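You operate a simulated robot arm through the tools that you are given. There is no shell and no other tool. Be economical: measure what you need, move in short steps, check, and stop when the job is done.

You run a simulated robot arm. Do the job below in one go: nothing can be reset, and whatever is moved stays where it is left.

Task
Put the oil card on top of the purple cover.

Only the result counts: the job must be done as asked and must still hold three seconds after the hand-in. Knocking over, shifting, dropping, spilling or breaking anything else fails it. Lids that push on must go on centred and level and be pressed home; caps that screw on are set level and turned clockwise until they are tight.

Robot
A 6-joint arm with a two-finger parallel gripper, fixed in place. Base frame: the origin is at the foot of the arm, x ahead of it, y to its left, z up; the work surface is at about z = 0. Lengths are in mm, angles in degrees, forces in N, time in s.
With the tool pointing down near the work surface it reaches from about 160 to 420 mm from the base axis. Its first joint turns from -66.0 to 66.0 degrees. Payload 1.57 kg.
Tool frame: the origin (TCP) lies between the finger pads and is the grasp point; the fingertips stand 30 mm ahead of it; z points along the fingers, y is the line along which they close. Largest opening 80 mm; finger width 17, thickness 12; the body of the gripper, 40 by 82 mm, starts 80 mm behind the TCP.
Orientation is that of the tool frame in the base frame, as a unit quaternion [w, x, y, z]. With the fingers straight down and closing along the base's y, the tool's x points along the base's -x, its y along +y and its z along -z.

Tools
- The arm moves only by the tool servo_tool. Its argument "series" is a list of rows, each a list of 3 entries, a list of its own where there are three numbers: the shift along the tool's x, y, z in mm, then the turn about the tool's z in degrees, then the closure in counts, from 0 (fully open) to 255 (shut). In form: [[[tx, ty, tz], twist, fingers], ...]. A call has 1 to 20 rows; each row is the pose to reach, as a shift and turn from the pose commanded when the call began, along the tool's axes at that moment. Rows are played at 5 a second. More than 50 mm and 8.6 degrees between two rows, or a gripper value outside its range, and nothing of the call is played. A pose out of reach is approached as far as the arm can. The call stops where the force on the tool passes 40 N (or 10 N more than at its start, if that is more) or the arm is blocked; 0.2 s more then pass. Each finger travels about 153 mm/s and halts on what it meets, pressing with about 26 N; the grip force reading is that of the motor and also rises with nothing between the fingers. The clock runs only during rows and for 0.2 s after the last one: add rows that repeat a pose to give the fingers time. The reply holds the time, the measured pose of the TCP, the force on the tool along the base axes, the opening and the grip force, in the units named above and with some noise.
- Cameras (640 x 400 px; columns grow to the right, rows downward): "scene" is fixed at [51.1, -342.2, 429.7]; the picture's right is [0.76, -0.65, 0.00], its down [-0.40, -0.46, -0.79] and it looks along [0.52, 0.60, -0.61] (base axes); focal length 277 px, centre (320, 200). "wrist" rides on the gripper at [-32, 0, -78] in the tool frame; the picture's right is [0.00, -1.00, 0.00], its down [0.97, 0.00, -0.24] and it looks along [0.24, 0.00, 0.97] (tool axes); focal length 218 px, centre (320, 200). There is no depth. A picture from a camera that has moved, and an enlarged one, comes with that camera's place and axes in the base frame and with its lens. The place of the scene camera against the robot may be out by one fixed shift of up to 18 mm in any direction.
- get_image(camera): a new picture of that camera. No time passes.
- zoom(camera, box): a new picture of the part [left, top, right, bottom] of that camera's present view, enlarged. No time passes.
- finish_job(): hands the job in; it is judged then, once.

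Go step by step. Nothing tells you positions but the pictures and the camera data: compare them with the known pose of the tool, close in by small moves and look again before you grip or let go. The budget is 90 turns and 38 pictures, counting those below and the enlarged ones. Unless the task says otherwise, let go and move clear before handing in, and close with one line.

The tools are called after "Call:" as a command line: name --argument value ..., lists and objects as JSON in quotes. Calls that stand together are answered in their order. servo_tool: Moves the arm, as the interface text tells. Its arguments: {"type":"object","properties":{"series":{"type":"array","items":{"type":"array"}}},"required":["series"]} The other tools are called the same way: get_image (camera) takes a picture; zoom (camera, box) takes an enlarged picture of a part of a camera's view; finish_job () hands the job in.

At the start:

```text
t: 0.0
ee_pos: [271.1, -29.6, 246.6]
tool_rot: [0.001, 0.0, 1.0, 0.001]
contact_force: [0.5, 0.0, 0.1]
gripper_width: 80.1
gripper_force: 0.2
```

scene: 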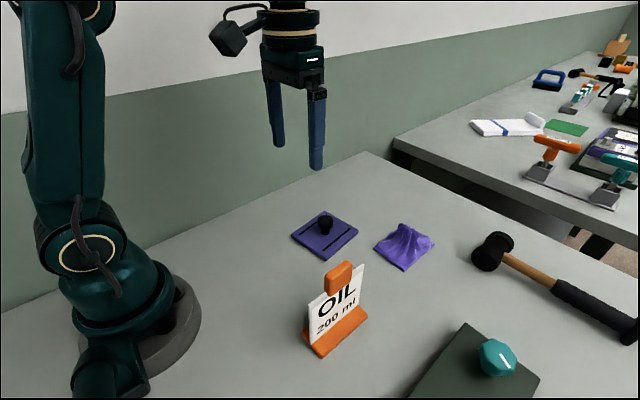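
wrist: 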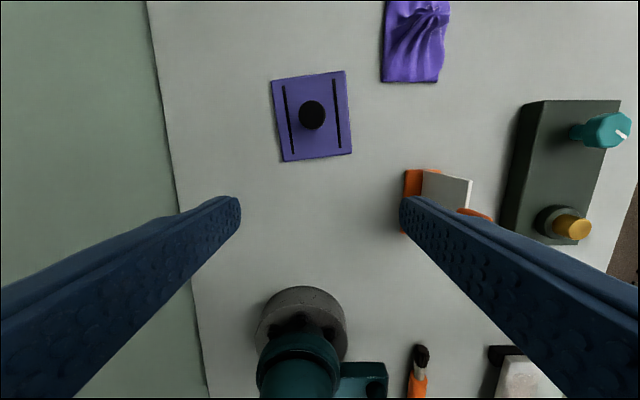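

I see a flat purple plate with a black knob, a crumpled purple cloth-like piece, and the OIL card on an orange stand. I'll enlarge them to tell which is the cover.

Call:
zoom --camera "scene" --box '[270, 190, 450, 370]'

Call:
zoom --camera "wrist" --box '[250, 0, 510, 250]'

```text
2.22 times, centred on (360, 280) of scene
camera zoom: at [51.1, -342.2, 429.7], right [0.76, -0.65, 0.0], down [-0.4, -0.46, -0.79], along [0.52, 0.6, -0.61], focal length 615 px, centre (231, 22)
```

zoom: 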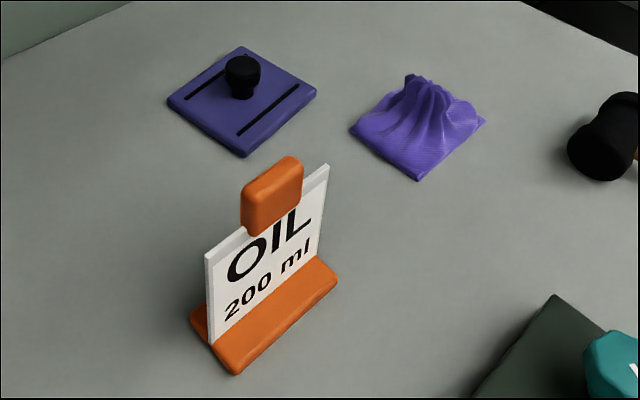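

```text
1.60 times, centred on (380, 125) of wrist
camera zoom: at [302.8, -30.1, 324.8], right [0.0, -1.0, 0.0], down [-0.97, 0.0, 0.24], along [-0.24, 0.0, -0.97], focal length 349 px, centre (224, 320)
```

zoom: 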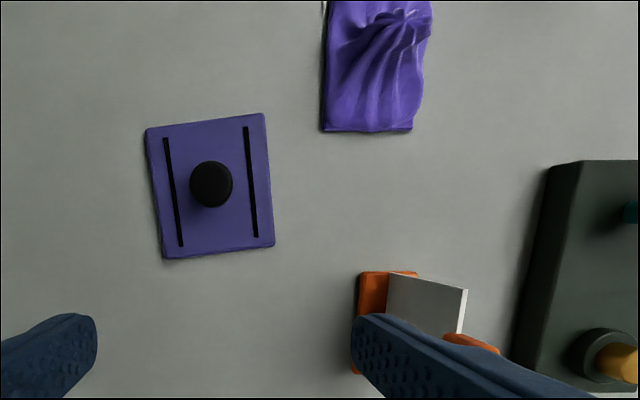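

The plate with the knob is the cover, centred near (344, -19); the other purple piece is a cloth. The card stands near (220, -180) with its face normal roughly along y. I'll move above it to look.

Call:
servo_tool --series '[[[0, -40, 0], 0, 0], [[0, -80, 0], 0, 0], [[5, -115, 0], 0, 0], [[15, -150, 0], 0, 0], [[15, -150, 0], 0, 0]]'

Call:
get_image --camera "wrist"

```text
t: 1.2
ee_pos: [253.4, -181.4, 246.0]
tool_rot: [0.0, -0.001, 1.0, 0.0]
contact_force: [0.1, 0.1, 0.4]
gripper_width: 80.2
gripper_force: 0.0
```

```text
33 pictures are left
camera wrist: at [285.9, -182.1, 322.9], right [0.0, -1.0, 0.0], down [-0.97, 0.0, 0.24], along [-0.24, 0.0, -0.97], focal length 218 px, centre (320, 200)
```

wrist: 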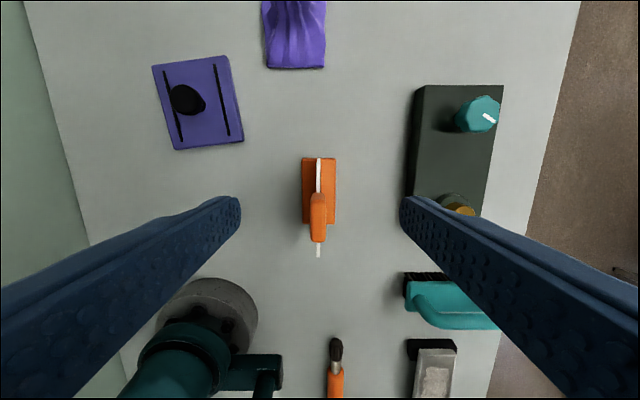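

Call:
zoom --camera "wrist" --box '[260, 130, 380, 270]'

Call:
zoom --camera "wrist" --box '[130, 30, 270, 170]'

```text
2.86 times, centred on (320, 200) of wrist
camera zoom: at [285.9, -182.1, 322.9], right [0.0, -1.0, 0.0], down [-0.97, 0.0, 0.24], along [-0.24, 0.0, -0.97], focal length 624 px, centre (320, 200)
```

zoom: 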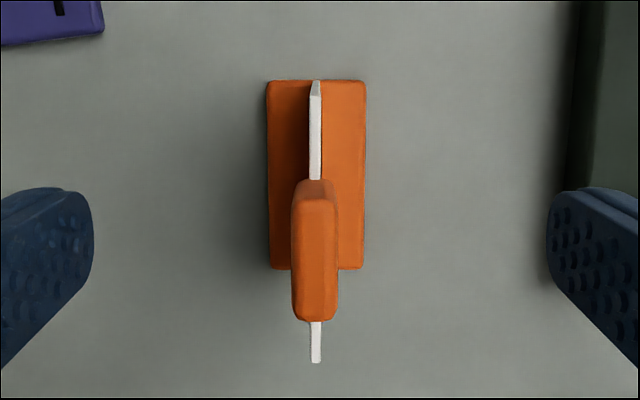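

```text
2.86 times, centred on (200, 100) of wrist
camera zoom: at [285.9, -182.1, 322.9], right [0.0, -1.0, 0.0], down [-0.97, 0.0, 0.24], along [-0.24, 0.0, -0.97], focal length 624 px, centre (663, 486)
```

zoom: 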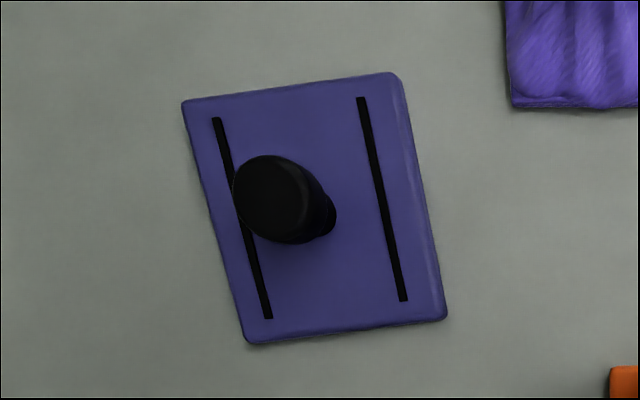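

The card's base is about 50 × 98 mm, centred near (221, -181) with its long side along x, and the handle top is near z = 136. The cover is about 99 × 107 mm, centred near (340, -21) and turned about 6.5°, with a knob about 38 mm high. I'll align over the handle and partly descend with the fingers open.

Call:
servo_tool --series '[[[16, 0, 20], 0, 0], [[32, 0, 40], 0, 0], [[32, 0, 75], 0, 0], [[32, 0, 75], 0, 0]]'

Call:
get_image --camera "wrist"

Call:
get_image --camera "scene"

```text
t: 2.2
ee_pos: [223.6, -179.7, 169.0]
tool_rot: [0.001, 0.0, 1.0, 0.0]
contact_force: [-0.4, -0.1, -0.1]
gripper_width: 80.1
gripper_force: 0.1
```

```text
30 pictures are left
camera wrist: at [254.0, -180.1, 247.6], right [0.0, -1.0, 0.0], down [-0.97, 0.0, 0.24], along [-0.24, 0.0, -0.97], focal length 218 px, centre (320, 200)
```

wrist: 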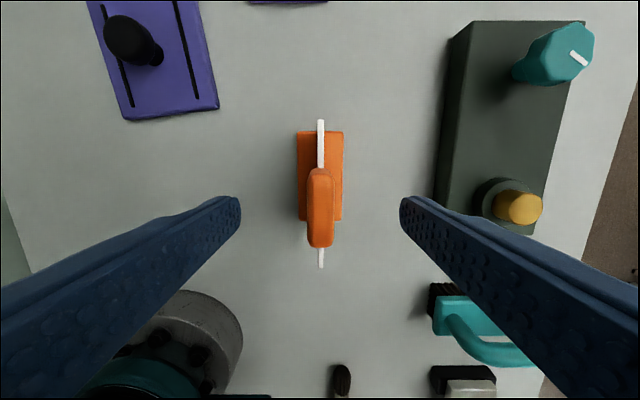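

```text
29 pictures are left
```

scene: 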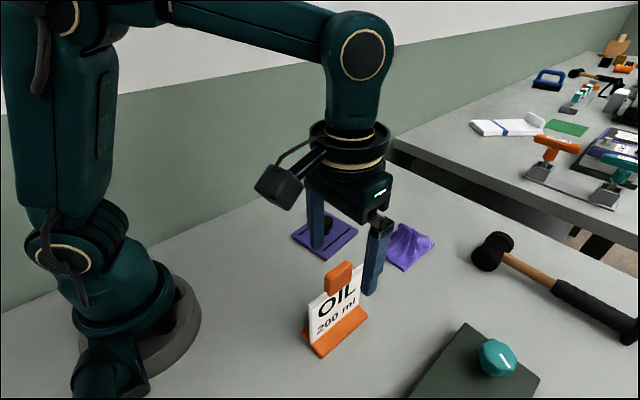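

The handle lies centred between the fingers at x of about 221, so I'll go down to about z = 124 and check before gripping.

Call:
servo_tool --series '[[[2, 0, 20], 0, 0], [[2, 0, 45], 0, 0], [[2, 0, 45], 0, 0]]'

Call:
get_image --camera "wrist"

Call:
zoom --camera "scene" --box '[270, 190, 450, 370]'

```text
t: 3.0
ee_pos: [223.4, -179.8, 124.9]
tool_rot: [0.002, 0.0, 1.0, 0.0]
contact_force: [-0.3, -0.5, -1.1]
gripper_width: 80.1
gripper_force: 0.0
```

```text
28 pictures are left
camera wrist: at [254.2, -180.9, 203.2], right [0.0, -1.0, 0.0], down [-0.97, 0.0, 0.24], along [-0.24, 0.0, -0.97], focal length 218 px, centre (320, 200)
```

wrist: 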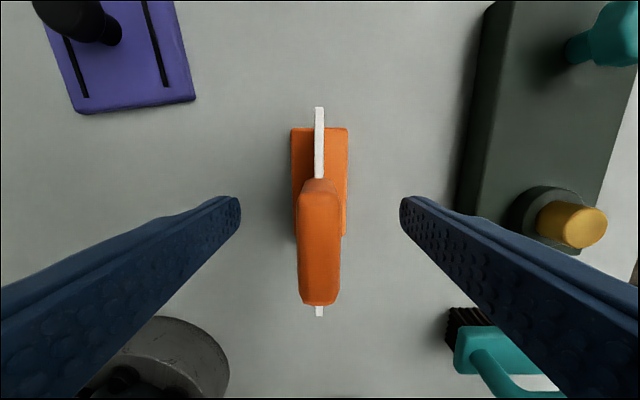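

```text
2.22 times, centred on (360, 280) of scene
camera zoom: at [51.1, -342.2, 429.7], right [0.76, -0.65, 0.0], down [-0.4, -0.46, -0.79], along [0.52, 0.6, -0.61], focal length 615 px, centre (231, 22)
```

zoom: 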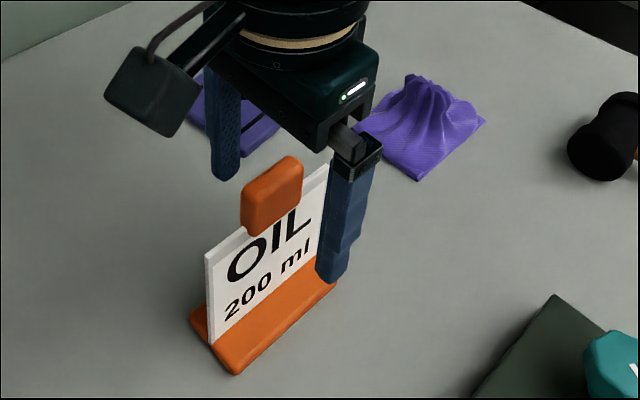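

The handle top now looks nearer z = 128. I'll go down another 14 mm, shift a little in x, then close.

Call:
servo_tool --series '[[[5, 0, 14], 0, 0], [[5, 0, 14], 0, 0], [[5, 0, 14], 0, 60], [[5, 0, 14], 0, 120], [[5, 0, 14], 0, 180], [[5, 0, 14], 0, 230], [[5, 0, 14], 0, 230], [[5, 0, 14], 0, 230]]'

Call:
get_image --camera "wrist"

```text
t: 4.8
ee_pos: [216.6, -179.2, 112.6]
tool_rot: [0.001, 0.0, 1.0, 0.0]
contact_force: [0.5, -0.1, 0.3]
gripper_width: 14.1
gripper_force: 25.9
```

```text
26 pictures are left
camera wrist: at [248.5, -179.6, 189.4], right [0.0, -1.0, 0.0], down [-0.97, 0.0, 0.24], along [-0.24, 0.0, -0.97], focal length 218 px, centre (320, 200)
```

wrist: 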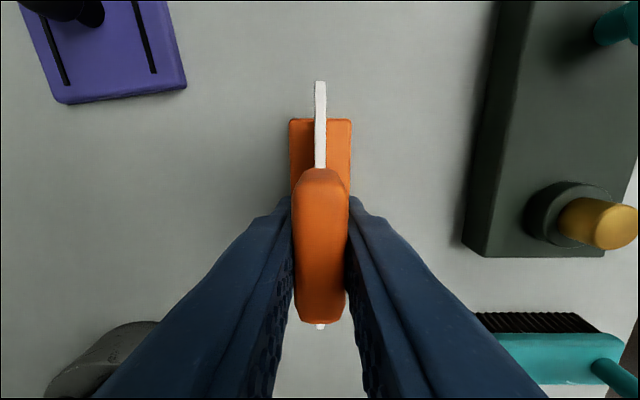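

The handle is held at 14 mm opening, and the base's front edge is at x of about 269. I'll lift straight up 75 mm.

Call:
servo_tool --series '[[[0, 0, -10], 0, 230], [[0, 0, -25], 0, 230], [[0, 0, -45], 0, 230], [[0, 0, -65], 0, 230], [[0, 0, -80], 0, 230], [[0, 0, -80], 0, 230]]'

Call:
get_image --camera "scene"

```text
t: 6.2
ee_pos: [218.0, -180.3, 191.6]
tool_rot: [0.0, 0.0, 1.0, -0.001]
contact_force: [-0.4, -0.1, 0.5]
gripper_width: 14.4
gripper_force: 26.5
```

```text
25 pictures are left
```

scene: 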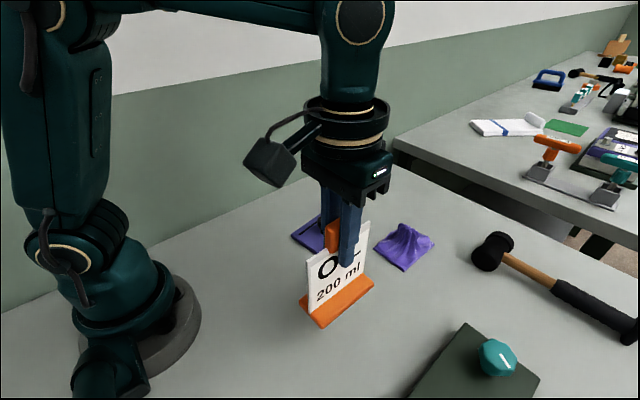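

The card is held upright and clear of the table. I'll carry it toward the cover while turning it about 83° so that its base lies across the cover's near end.

Call:
servo_tool --series '[[[-5, 9, 0], 8.3, 230], [[-10, 18, 0], 16.6, 230], [[-15, 27, 0], 24.9, 230], [[-20, 36, 0], 33.2, 230], [[-25, 45, 0], 41.5, 230], [[-30, 54, 0], 49.8, 230], [[-35, 63, 0], 58.1, 230], [[-40, 72, 0], 66.4, 230], [[-44, 81, 0], 74.7, 230], [[-48, 90, 0], 83.2, 230], [[-48, 90, 0], 83.2, 230]]'

Call:
get_image --camera "wrist"

Call:
get_image --camera "scene"

```text
t: 8.6
ee_pos: [265.5, -88.3, 193.3]
tool_rot: [0.0, 0.665, 0.747, 0.0]
contact_force: [1.0, -0.4, 0.1]
gripper_width: 14.4
gripper_force: 26.2
```

```text
24 pictures are left
camera wrist: at [268.5, -121.2, 270.6], right [-0.99, -0.12, 0.0], down [-0.11, 0.96, 0.24], along [-0.03, 0.24, -0.97], focal length 218 px, centre (320, 200)
```

wrist: 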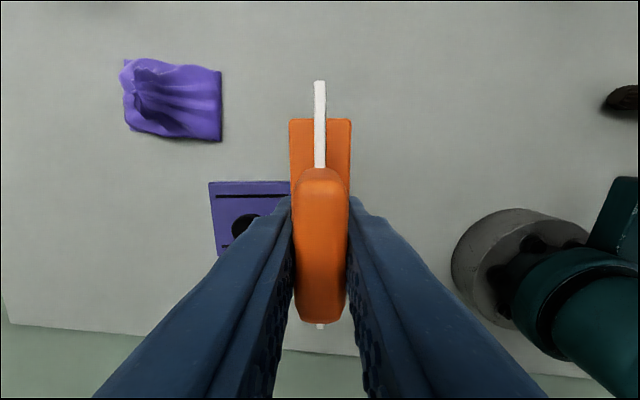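

```text
23 pictures are left
```

scene: 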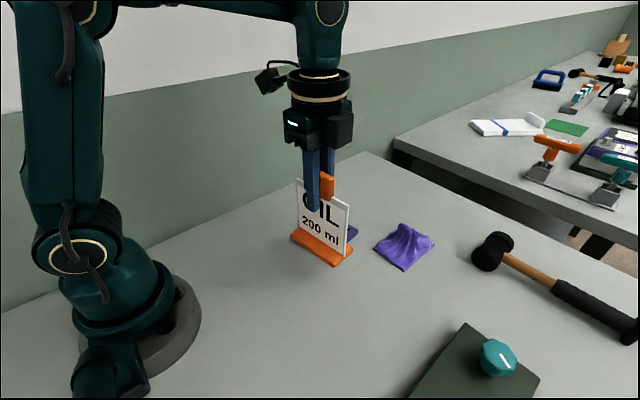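

The card is held well and the cover measurements agree: centre (340, -20), and the corner nearest the scene camera at (293, -75). Standing the base across that corner gives more support than the end, so I'll turn back about 43° and bring it over (310, -55), staying high.

Call:
servo_tool --series '[[[5, 8, 0], -7.2, 230], [[10, 16, 0], -14.4, 230], [[15, 24, 0], -21.6, 230], [[20, 32, 0], -28.8, 230], [[25, 40, 0], -36, 230], [[29.9, 46.3, 0], -43.3, 230], [[29.9, 46.3, 0], -43.3, 230]]'

Call:
get_image --camera "wrist"

Call:
zoom --camera "scene" --box '[240, 100, 440, 300]'

```text
t: 10.2
ee_pos: [308.2, -55.9, 193.8]
tool_rot: [0.001, 0.341, 0.94, -0.001]
contact_force: [0.6, -0.3, -1.4]
gripper_width: 14.2
gripper_force: 26.0
```

```text
22 pictures are left
camera wrist: at [332.2, -77.2, 271.1], right [-0.64, -0.77, 0.0], down [-0.75, 0.62, 0.24], along [-0.18, 0.15, -0.97], focal length 218 px, centre (320, 200)
```

wrist: 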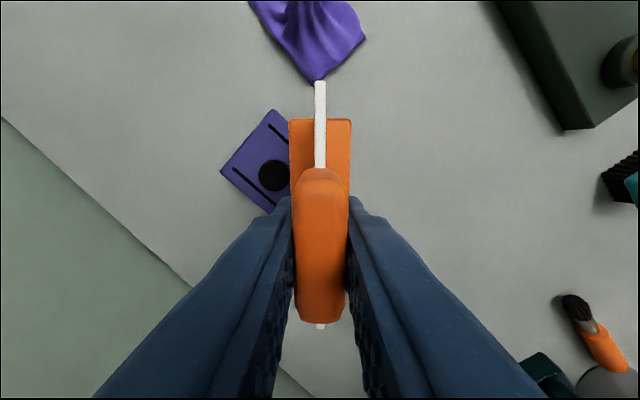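

```text
2.00 times, centred on (340, 200) of scene
camera zoom: at [51.1, -342.2, 429.7], right [0.76, -0.65, 0.0], down [-0.4, -0.46, -0.79], along [0.52, 0.6, -0.61], focal length 554 px, centre (280, 200)
```

zoom: 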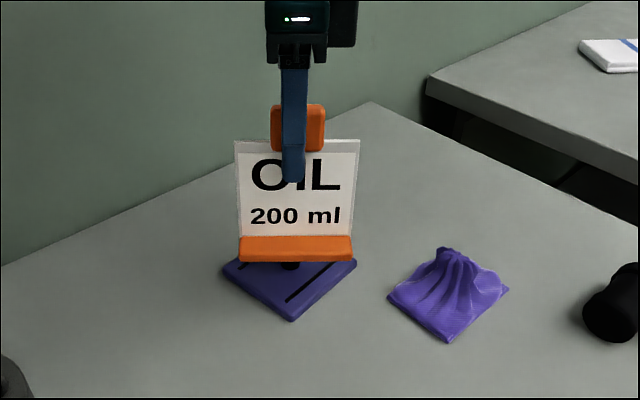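

The knob lies beside the base with an estimated gap of 5–8 mm. I'll go 2 mm closer and down 55 mm, then look.

Call:
servo_tool --series '[[[0, 2, 10], 0, 230], [[0, 2, 25], 0, 230], [[0, 2, 40], 0, 230], [[0, 2, 52], 0, 230], [[0, 2, 52], 0, 230]]'

Call:
get_image --camera "wrist"

Call:
zoom --camera "scene" --box '[260, 150, 420, 290]'

```text
t: 11.4
ee_pos: [307.6, -52.5, 140.6]
tool_rot: [0.001, 0.342, 0.94, 0.0]
contact_force: [-0.6, 0.2, -0.5]
gripper_width: 14.2
gripper_force: 25.9
```

```text
20 pictures are left
camera wrist: at [332.7, -73.2, 218.8], right [-0.64, -0.77, 0.0], down [-0.74, 0.62, 0.24], along [-0.18, 0.15, -0.97], focal length 218 px, centre (320, 200)
```

wrist: 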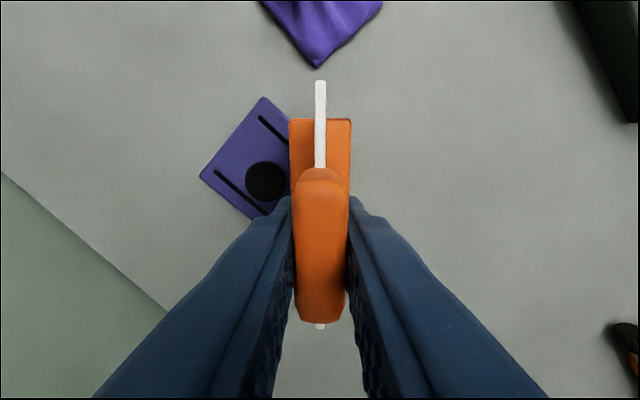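

```text
2.86 times, centred on (340, 220) of scene
camera zoom: at [51.1, -342.2, 429.7], right [0.76, -0.65, 0.0], down [-0.4, -0.46, -0.79], along [0.52, 0.6, -0.61], focal length 791 px, centre (263, 143)
```

zoom: 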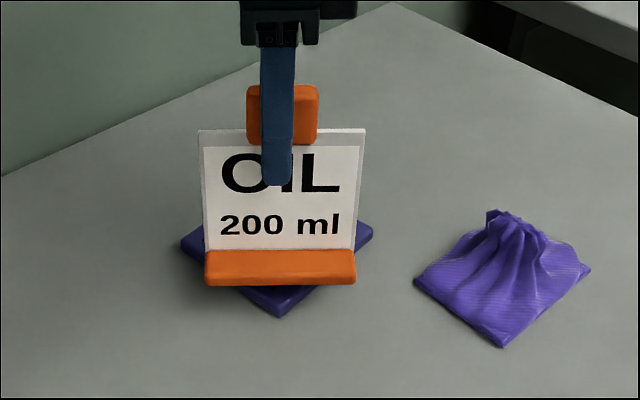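

The gap to the knob measures about 3.4 mm, and the base is already below the knob's top without touching. I'll go down slowly until contact.

Call:
servo_tool --series '[[[0, 0, 6], 0, 230], [[0, 0, 12], 0, 230], [[0, 0, 14], 0, 230], [[0, 0, 15], 0, 230], [[0, 0, 15], 0, 230]]'

Call:
zoom --camera "scene" --box '[290, 190, 390, 270]'

```text
t: 12.6
ee_pos: [308.6, -53.0, 125.3]
tool_rot: [0.001, 0.341, 0.94, 0.0]
contact_force: [-0.2, 0.0, -1.1]
gripper_width: 14.4
gripper_force: 26.3
```

```text
5.00 times, centred on (340, 230) of scene
camera zoom: at [51.1, -342.2, 429.7], right [0.76, -0.65, 0.0], down [-0.4, -0.46, -0.79], along [0.52, 0.6, -0.61], focal length 1384 px, centre (220, 50)
```

zoom: 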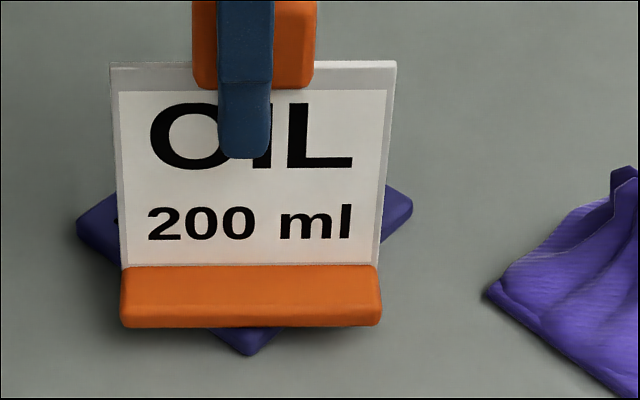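

No contact yet; the base bottom should be 3–5 mm above the plate. I'll continue in fine steps.

Call:
servo_tool --series '[[[0, 0, 1], 0, 230], [[0, 0, 2], 0, 230], [[0, 0, 2], 0, 230]]'

```text
t: 13.4
ee_pos: [308.5, -52.7, 123.9]
tool_rot: [0.001, 0.341, 0.94, 0.0]
contact_force: [0.7, 0.7, -0.3]
gripper_width: 14.3
gripper_force: 26.0
```

Call:
servo_tool --series '[[[0, 0, 0.7], 0, 230], [[0, 0, 1.4], 0, 230], [[0, 0, 1.4], 0, 230]]'

```text
t: 14.2
ee_pos: [309.4, -53.3, 124.0]
tool_rot: [0.001, 0.341, 0.94, 0.0]
contact_force: [-3.5, 0.0, 10.8]
gripper_width: 14.1
gripper_force: 25.5
```

There is contact of about 11 N at z of about 124, which means a plate top near 11 mm. I'll check the view before releasing.

Call:
get_image --camera "wrist"

Call:
zoom --camera "scene" --box '[290, 190, 390, 270]'

```text
17 pictures are left
camera wrist: at [334.1, -73.4, 201.0], right [-0.64, -0.77, 0.0], down [-0.74, 0.62, 0.24], along [-0.18, 0.15, -0.97], focal length 218 px, centre (320, 200)
```

wrist: 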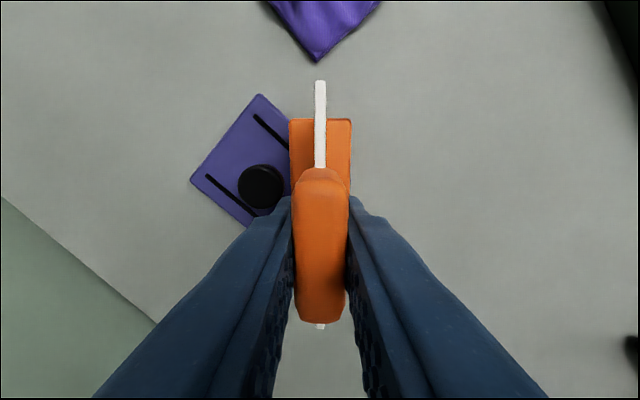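

```text
5.00 times, centred on (340, 230) of scene
camera zoom: at [51.1, -342.2, 429.7], right [0.76, -0.65, 0.0], down [-0.4, -0.46, -0.79], along [0.52, 0.6, -0.61], focal length 1384 px, centre (220, 50)
```

zoom: 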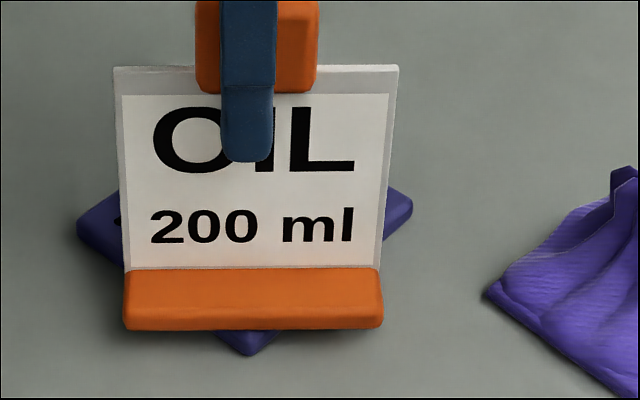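

The plate hasn't moved, there is still a gap to the knob, and the base sits flat on the plate. I'll ease the pressure, then open slowly.

Call:
servo_tool --series '[[[0, 0, -1], 0, 230], [[0, 0, -1], 0, 230]]'

```text
t: 14.8
ee_pos: [310.7, -52.1, 123.0]
tool_rot: [0.001, 0.341, 0.94, 0.0]
contact_force: [0.4, 0.9, 5.3]
gripper_width: 14.3
gripper_force: 25.5
```

Call:
servo_tool --series '[[[0, 0, -0.4], 0, 205], [[0, 0, -0.4], 0, 195], [[0, 0, -0.4], 0, 180], [[0, 0, -0.4], 0, 160], [[0, 0, -0.4], 0, 130], [[0, 0, -0.4], 0, 90], [[0, 0, -0.4], 0, 90]]'

Call:
get_image --camera "wrist"

Call:
zoom --camera "scene" --box '[290, 190, 390, 270]'

```text
t: 16.4
ee_pos: [308.6, -53.7, 123.4]
tool_rot: [0.001, 0.342, 0.94, 0.0]
contact_force: [0.7, 1.0, -0.5]
gripper_width: 51.8
gripper_force: 0.0
```

```text
15 pictures are left
camera wrist: at [333.3, -74.1, 201.5], right [-0.64, -0.77, 0.0], down [-0.74, 0.62, 0.24], along [-0.18, 0.15, -0.97], focal length 218 px, centre (320, 200)
```

wrist: 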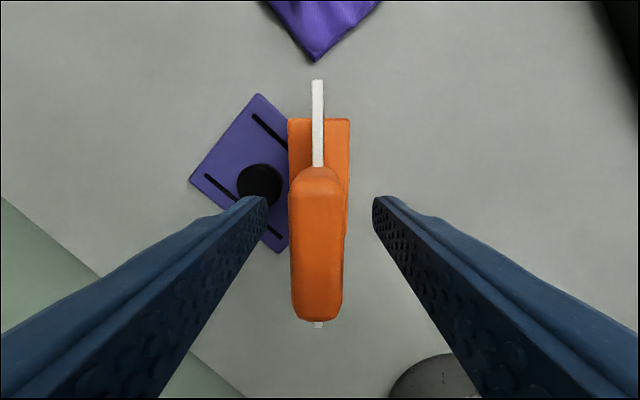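

```text
5.00 times, centred on (340, 230) of scene
camera zoom: at [51.1, -342.2, 429.7], right [0.76, -0.65, 0.0], down [-0.4, -0.46, -0.79], along [0.52, 0.6, -0.61], focal length 1384 px, centre (220, 50)
```

zoom: 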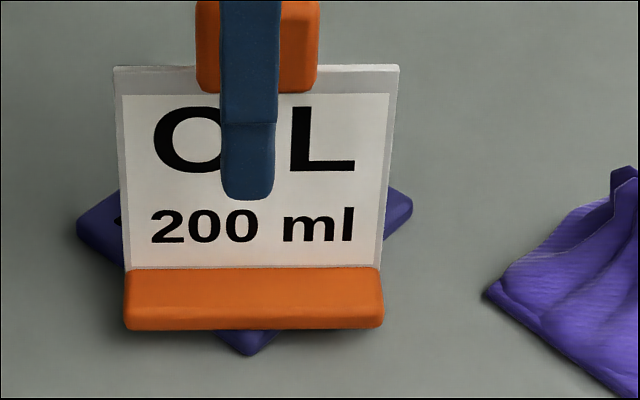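

The card stands by itself, unmoved. I'll open fully and rise straight up.

Call:
servo_tool --series '[[[0, 0, 0], 0, 30], [[0, 0, -15], 0, 30], [[0, 0, -40], 0, 30], [[0, 0, -75], 0, 30], [[0, 0, -100], 0, 30], [[0, 0, -100], 0, 30], [[0, 0, -100], 0, 30], [[0, 0, -100], 0, 30]]'

Call:
get_image --camera "wrist"

Call:
zoom --camera "scene" --box '[260, 150, 420, 290]'

```text
t: 18.2
ee_pos: [309.8, -53.1, 224.8]
tool_rot: [0.001, 0.341, 0.94, 0.0]
contact_force: [0.7, -0.2, 0.3]
gripper_width: 70.7
gripper_force: 0.1
```

```text
13 pictures are left
camera wrist: at [334.6, -73.5, 301.9], right [-0.64, -0.77, 0.0], down [-0.74, 0.62, 0.24], along [-0.18, 0.15, -0.97], focal length 218 px, centre (320, 200)
```

wrist: 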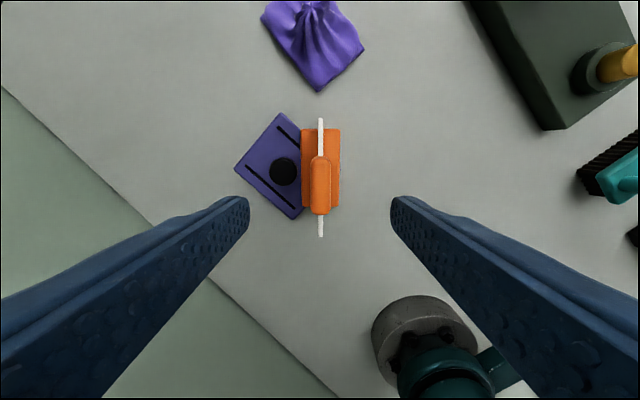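

```text
2.86 times, centred on (340, 220) of scene
camera zoom: at [51.1, -342.2, 429.7], right [0.76, -0.65, 0.0], down [-0.4, -0.46, -0.79], along [0.52, 0.6, -0.61], focal length 791 px, centre (263, 143)
```

zoom: 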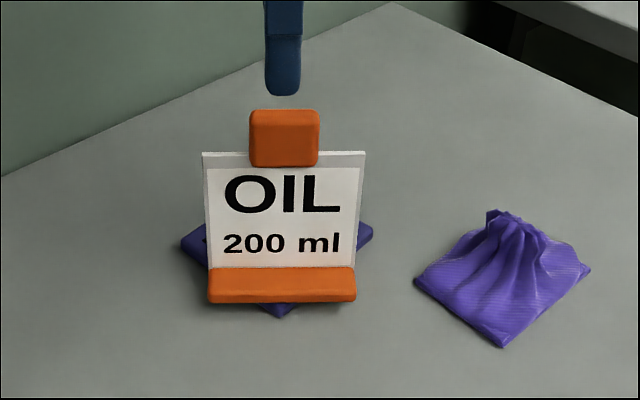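

The card stands upright on the cover, nothing else has moved, and the arm is clear, so I'm handing in.

Call:
finish_job

```text
The job is handed in.
```

The oil card is standing upright on the purple plate with the black knob, which I took to be the cover rather than the purple cloth. It sits across one corner beside the knob, with the outer part of its base overhanging the plate.
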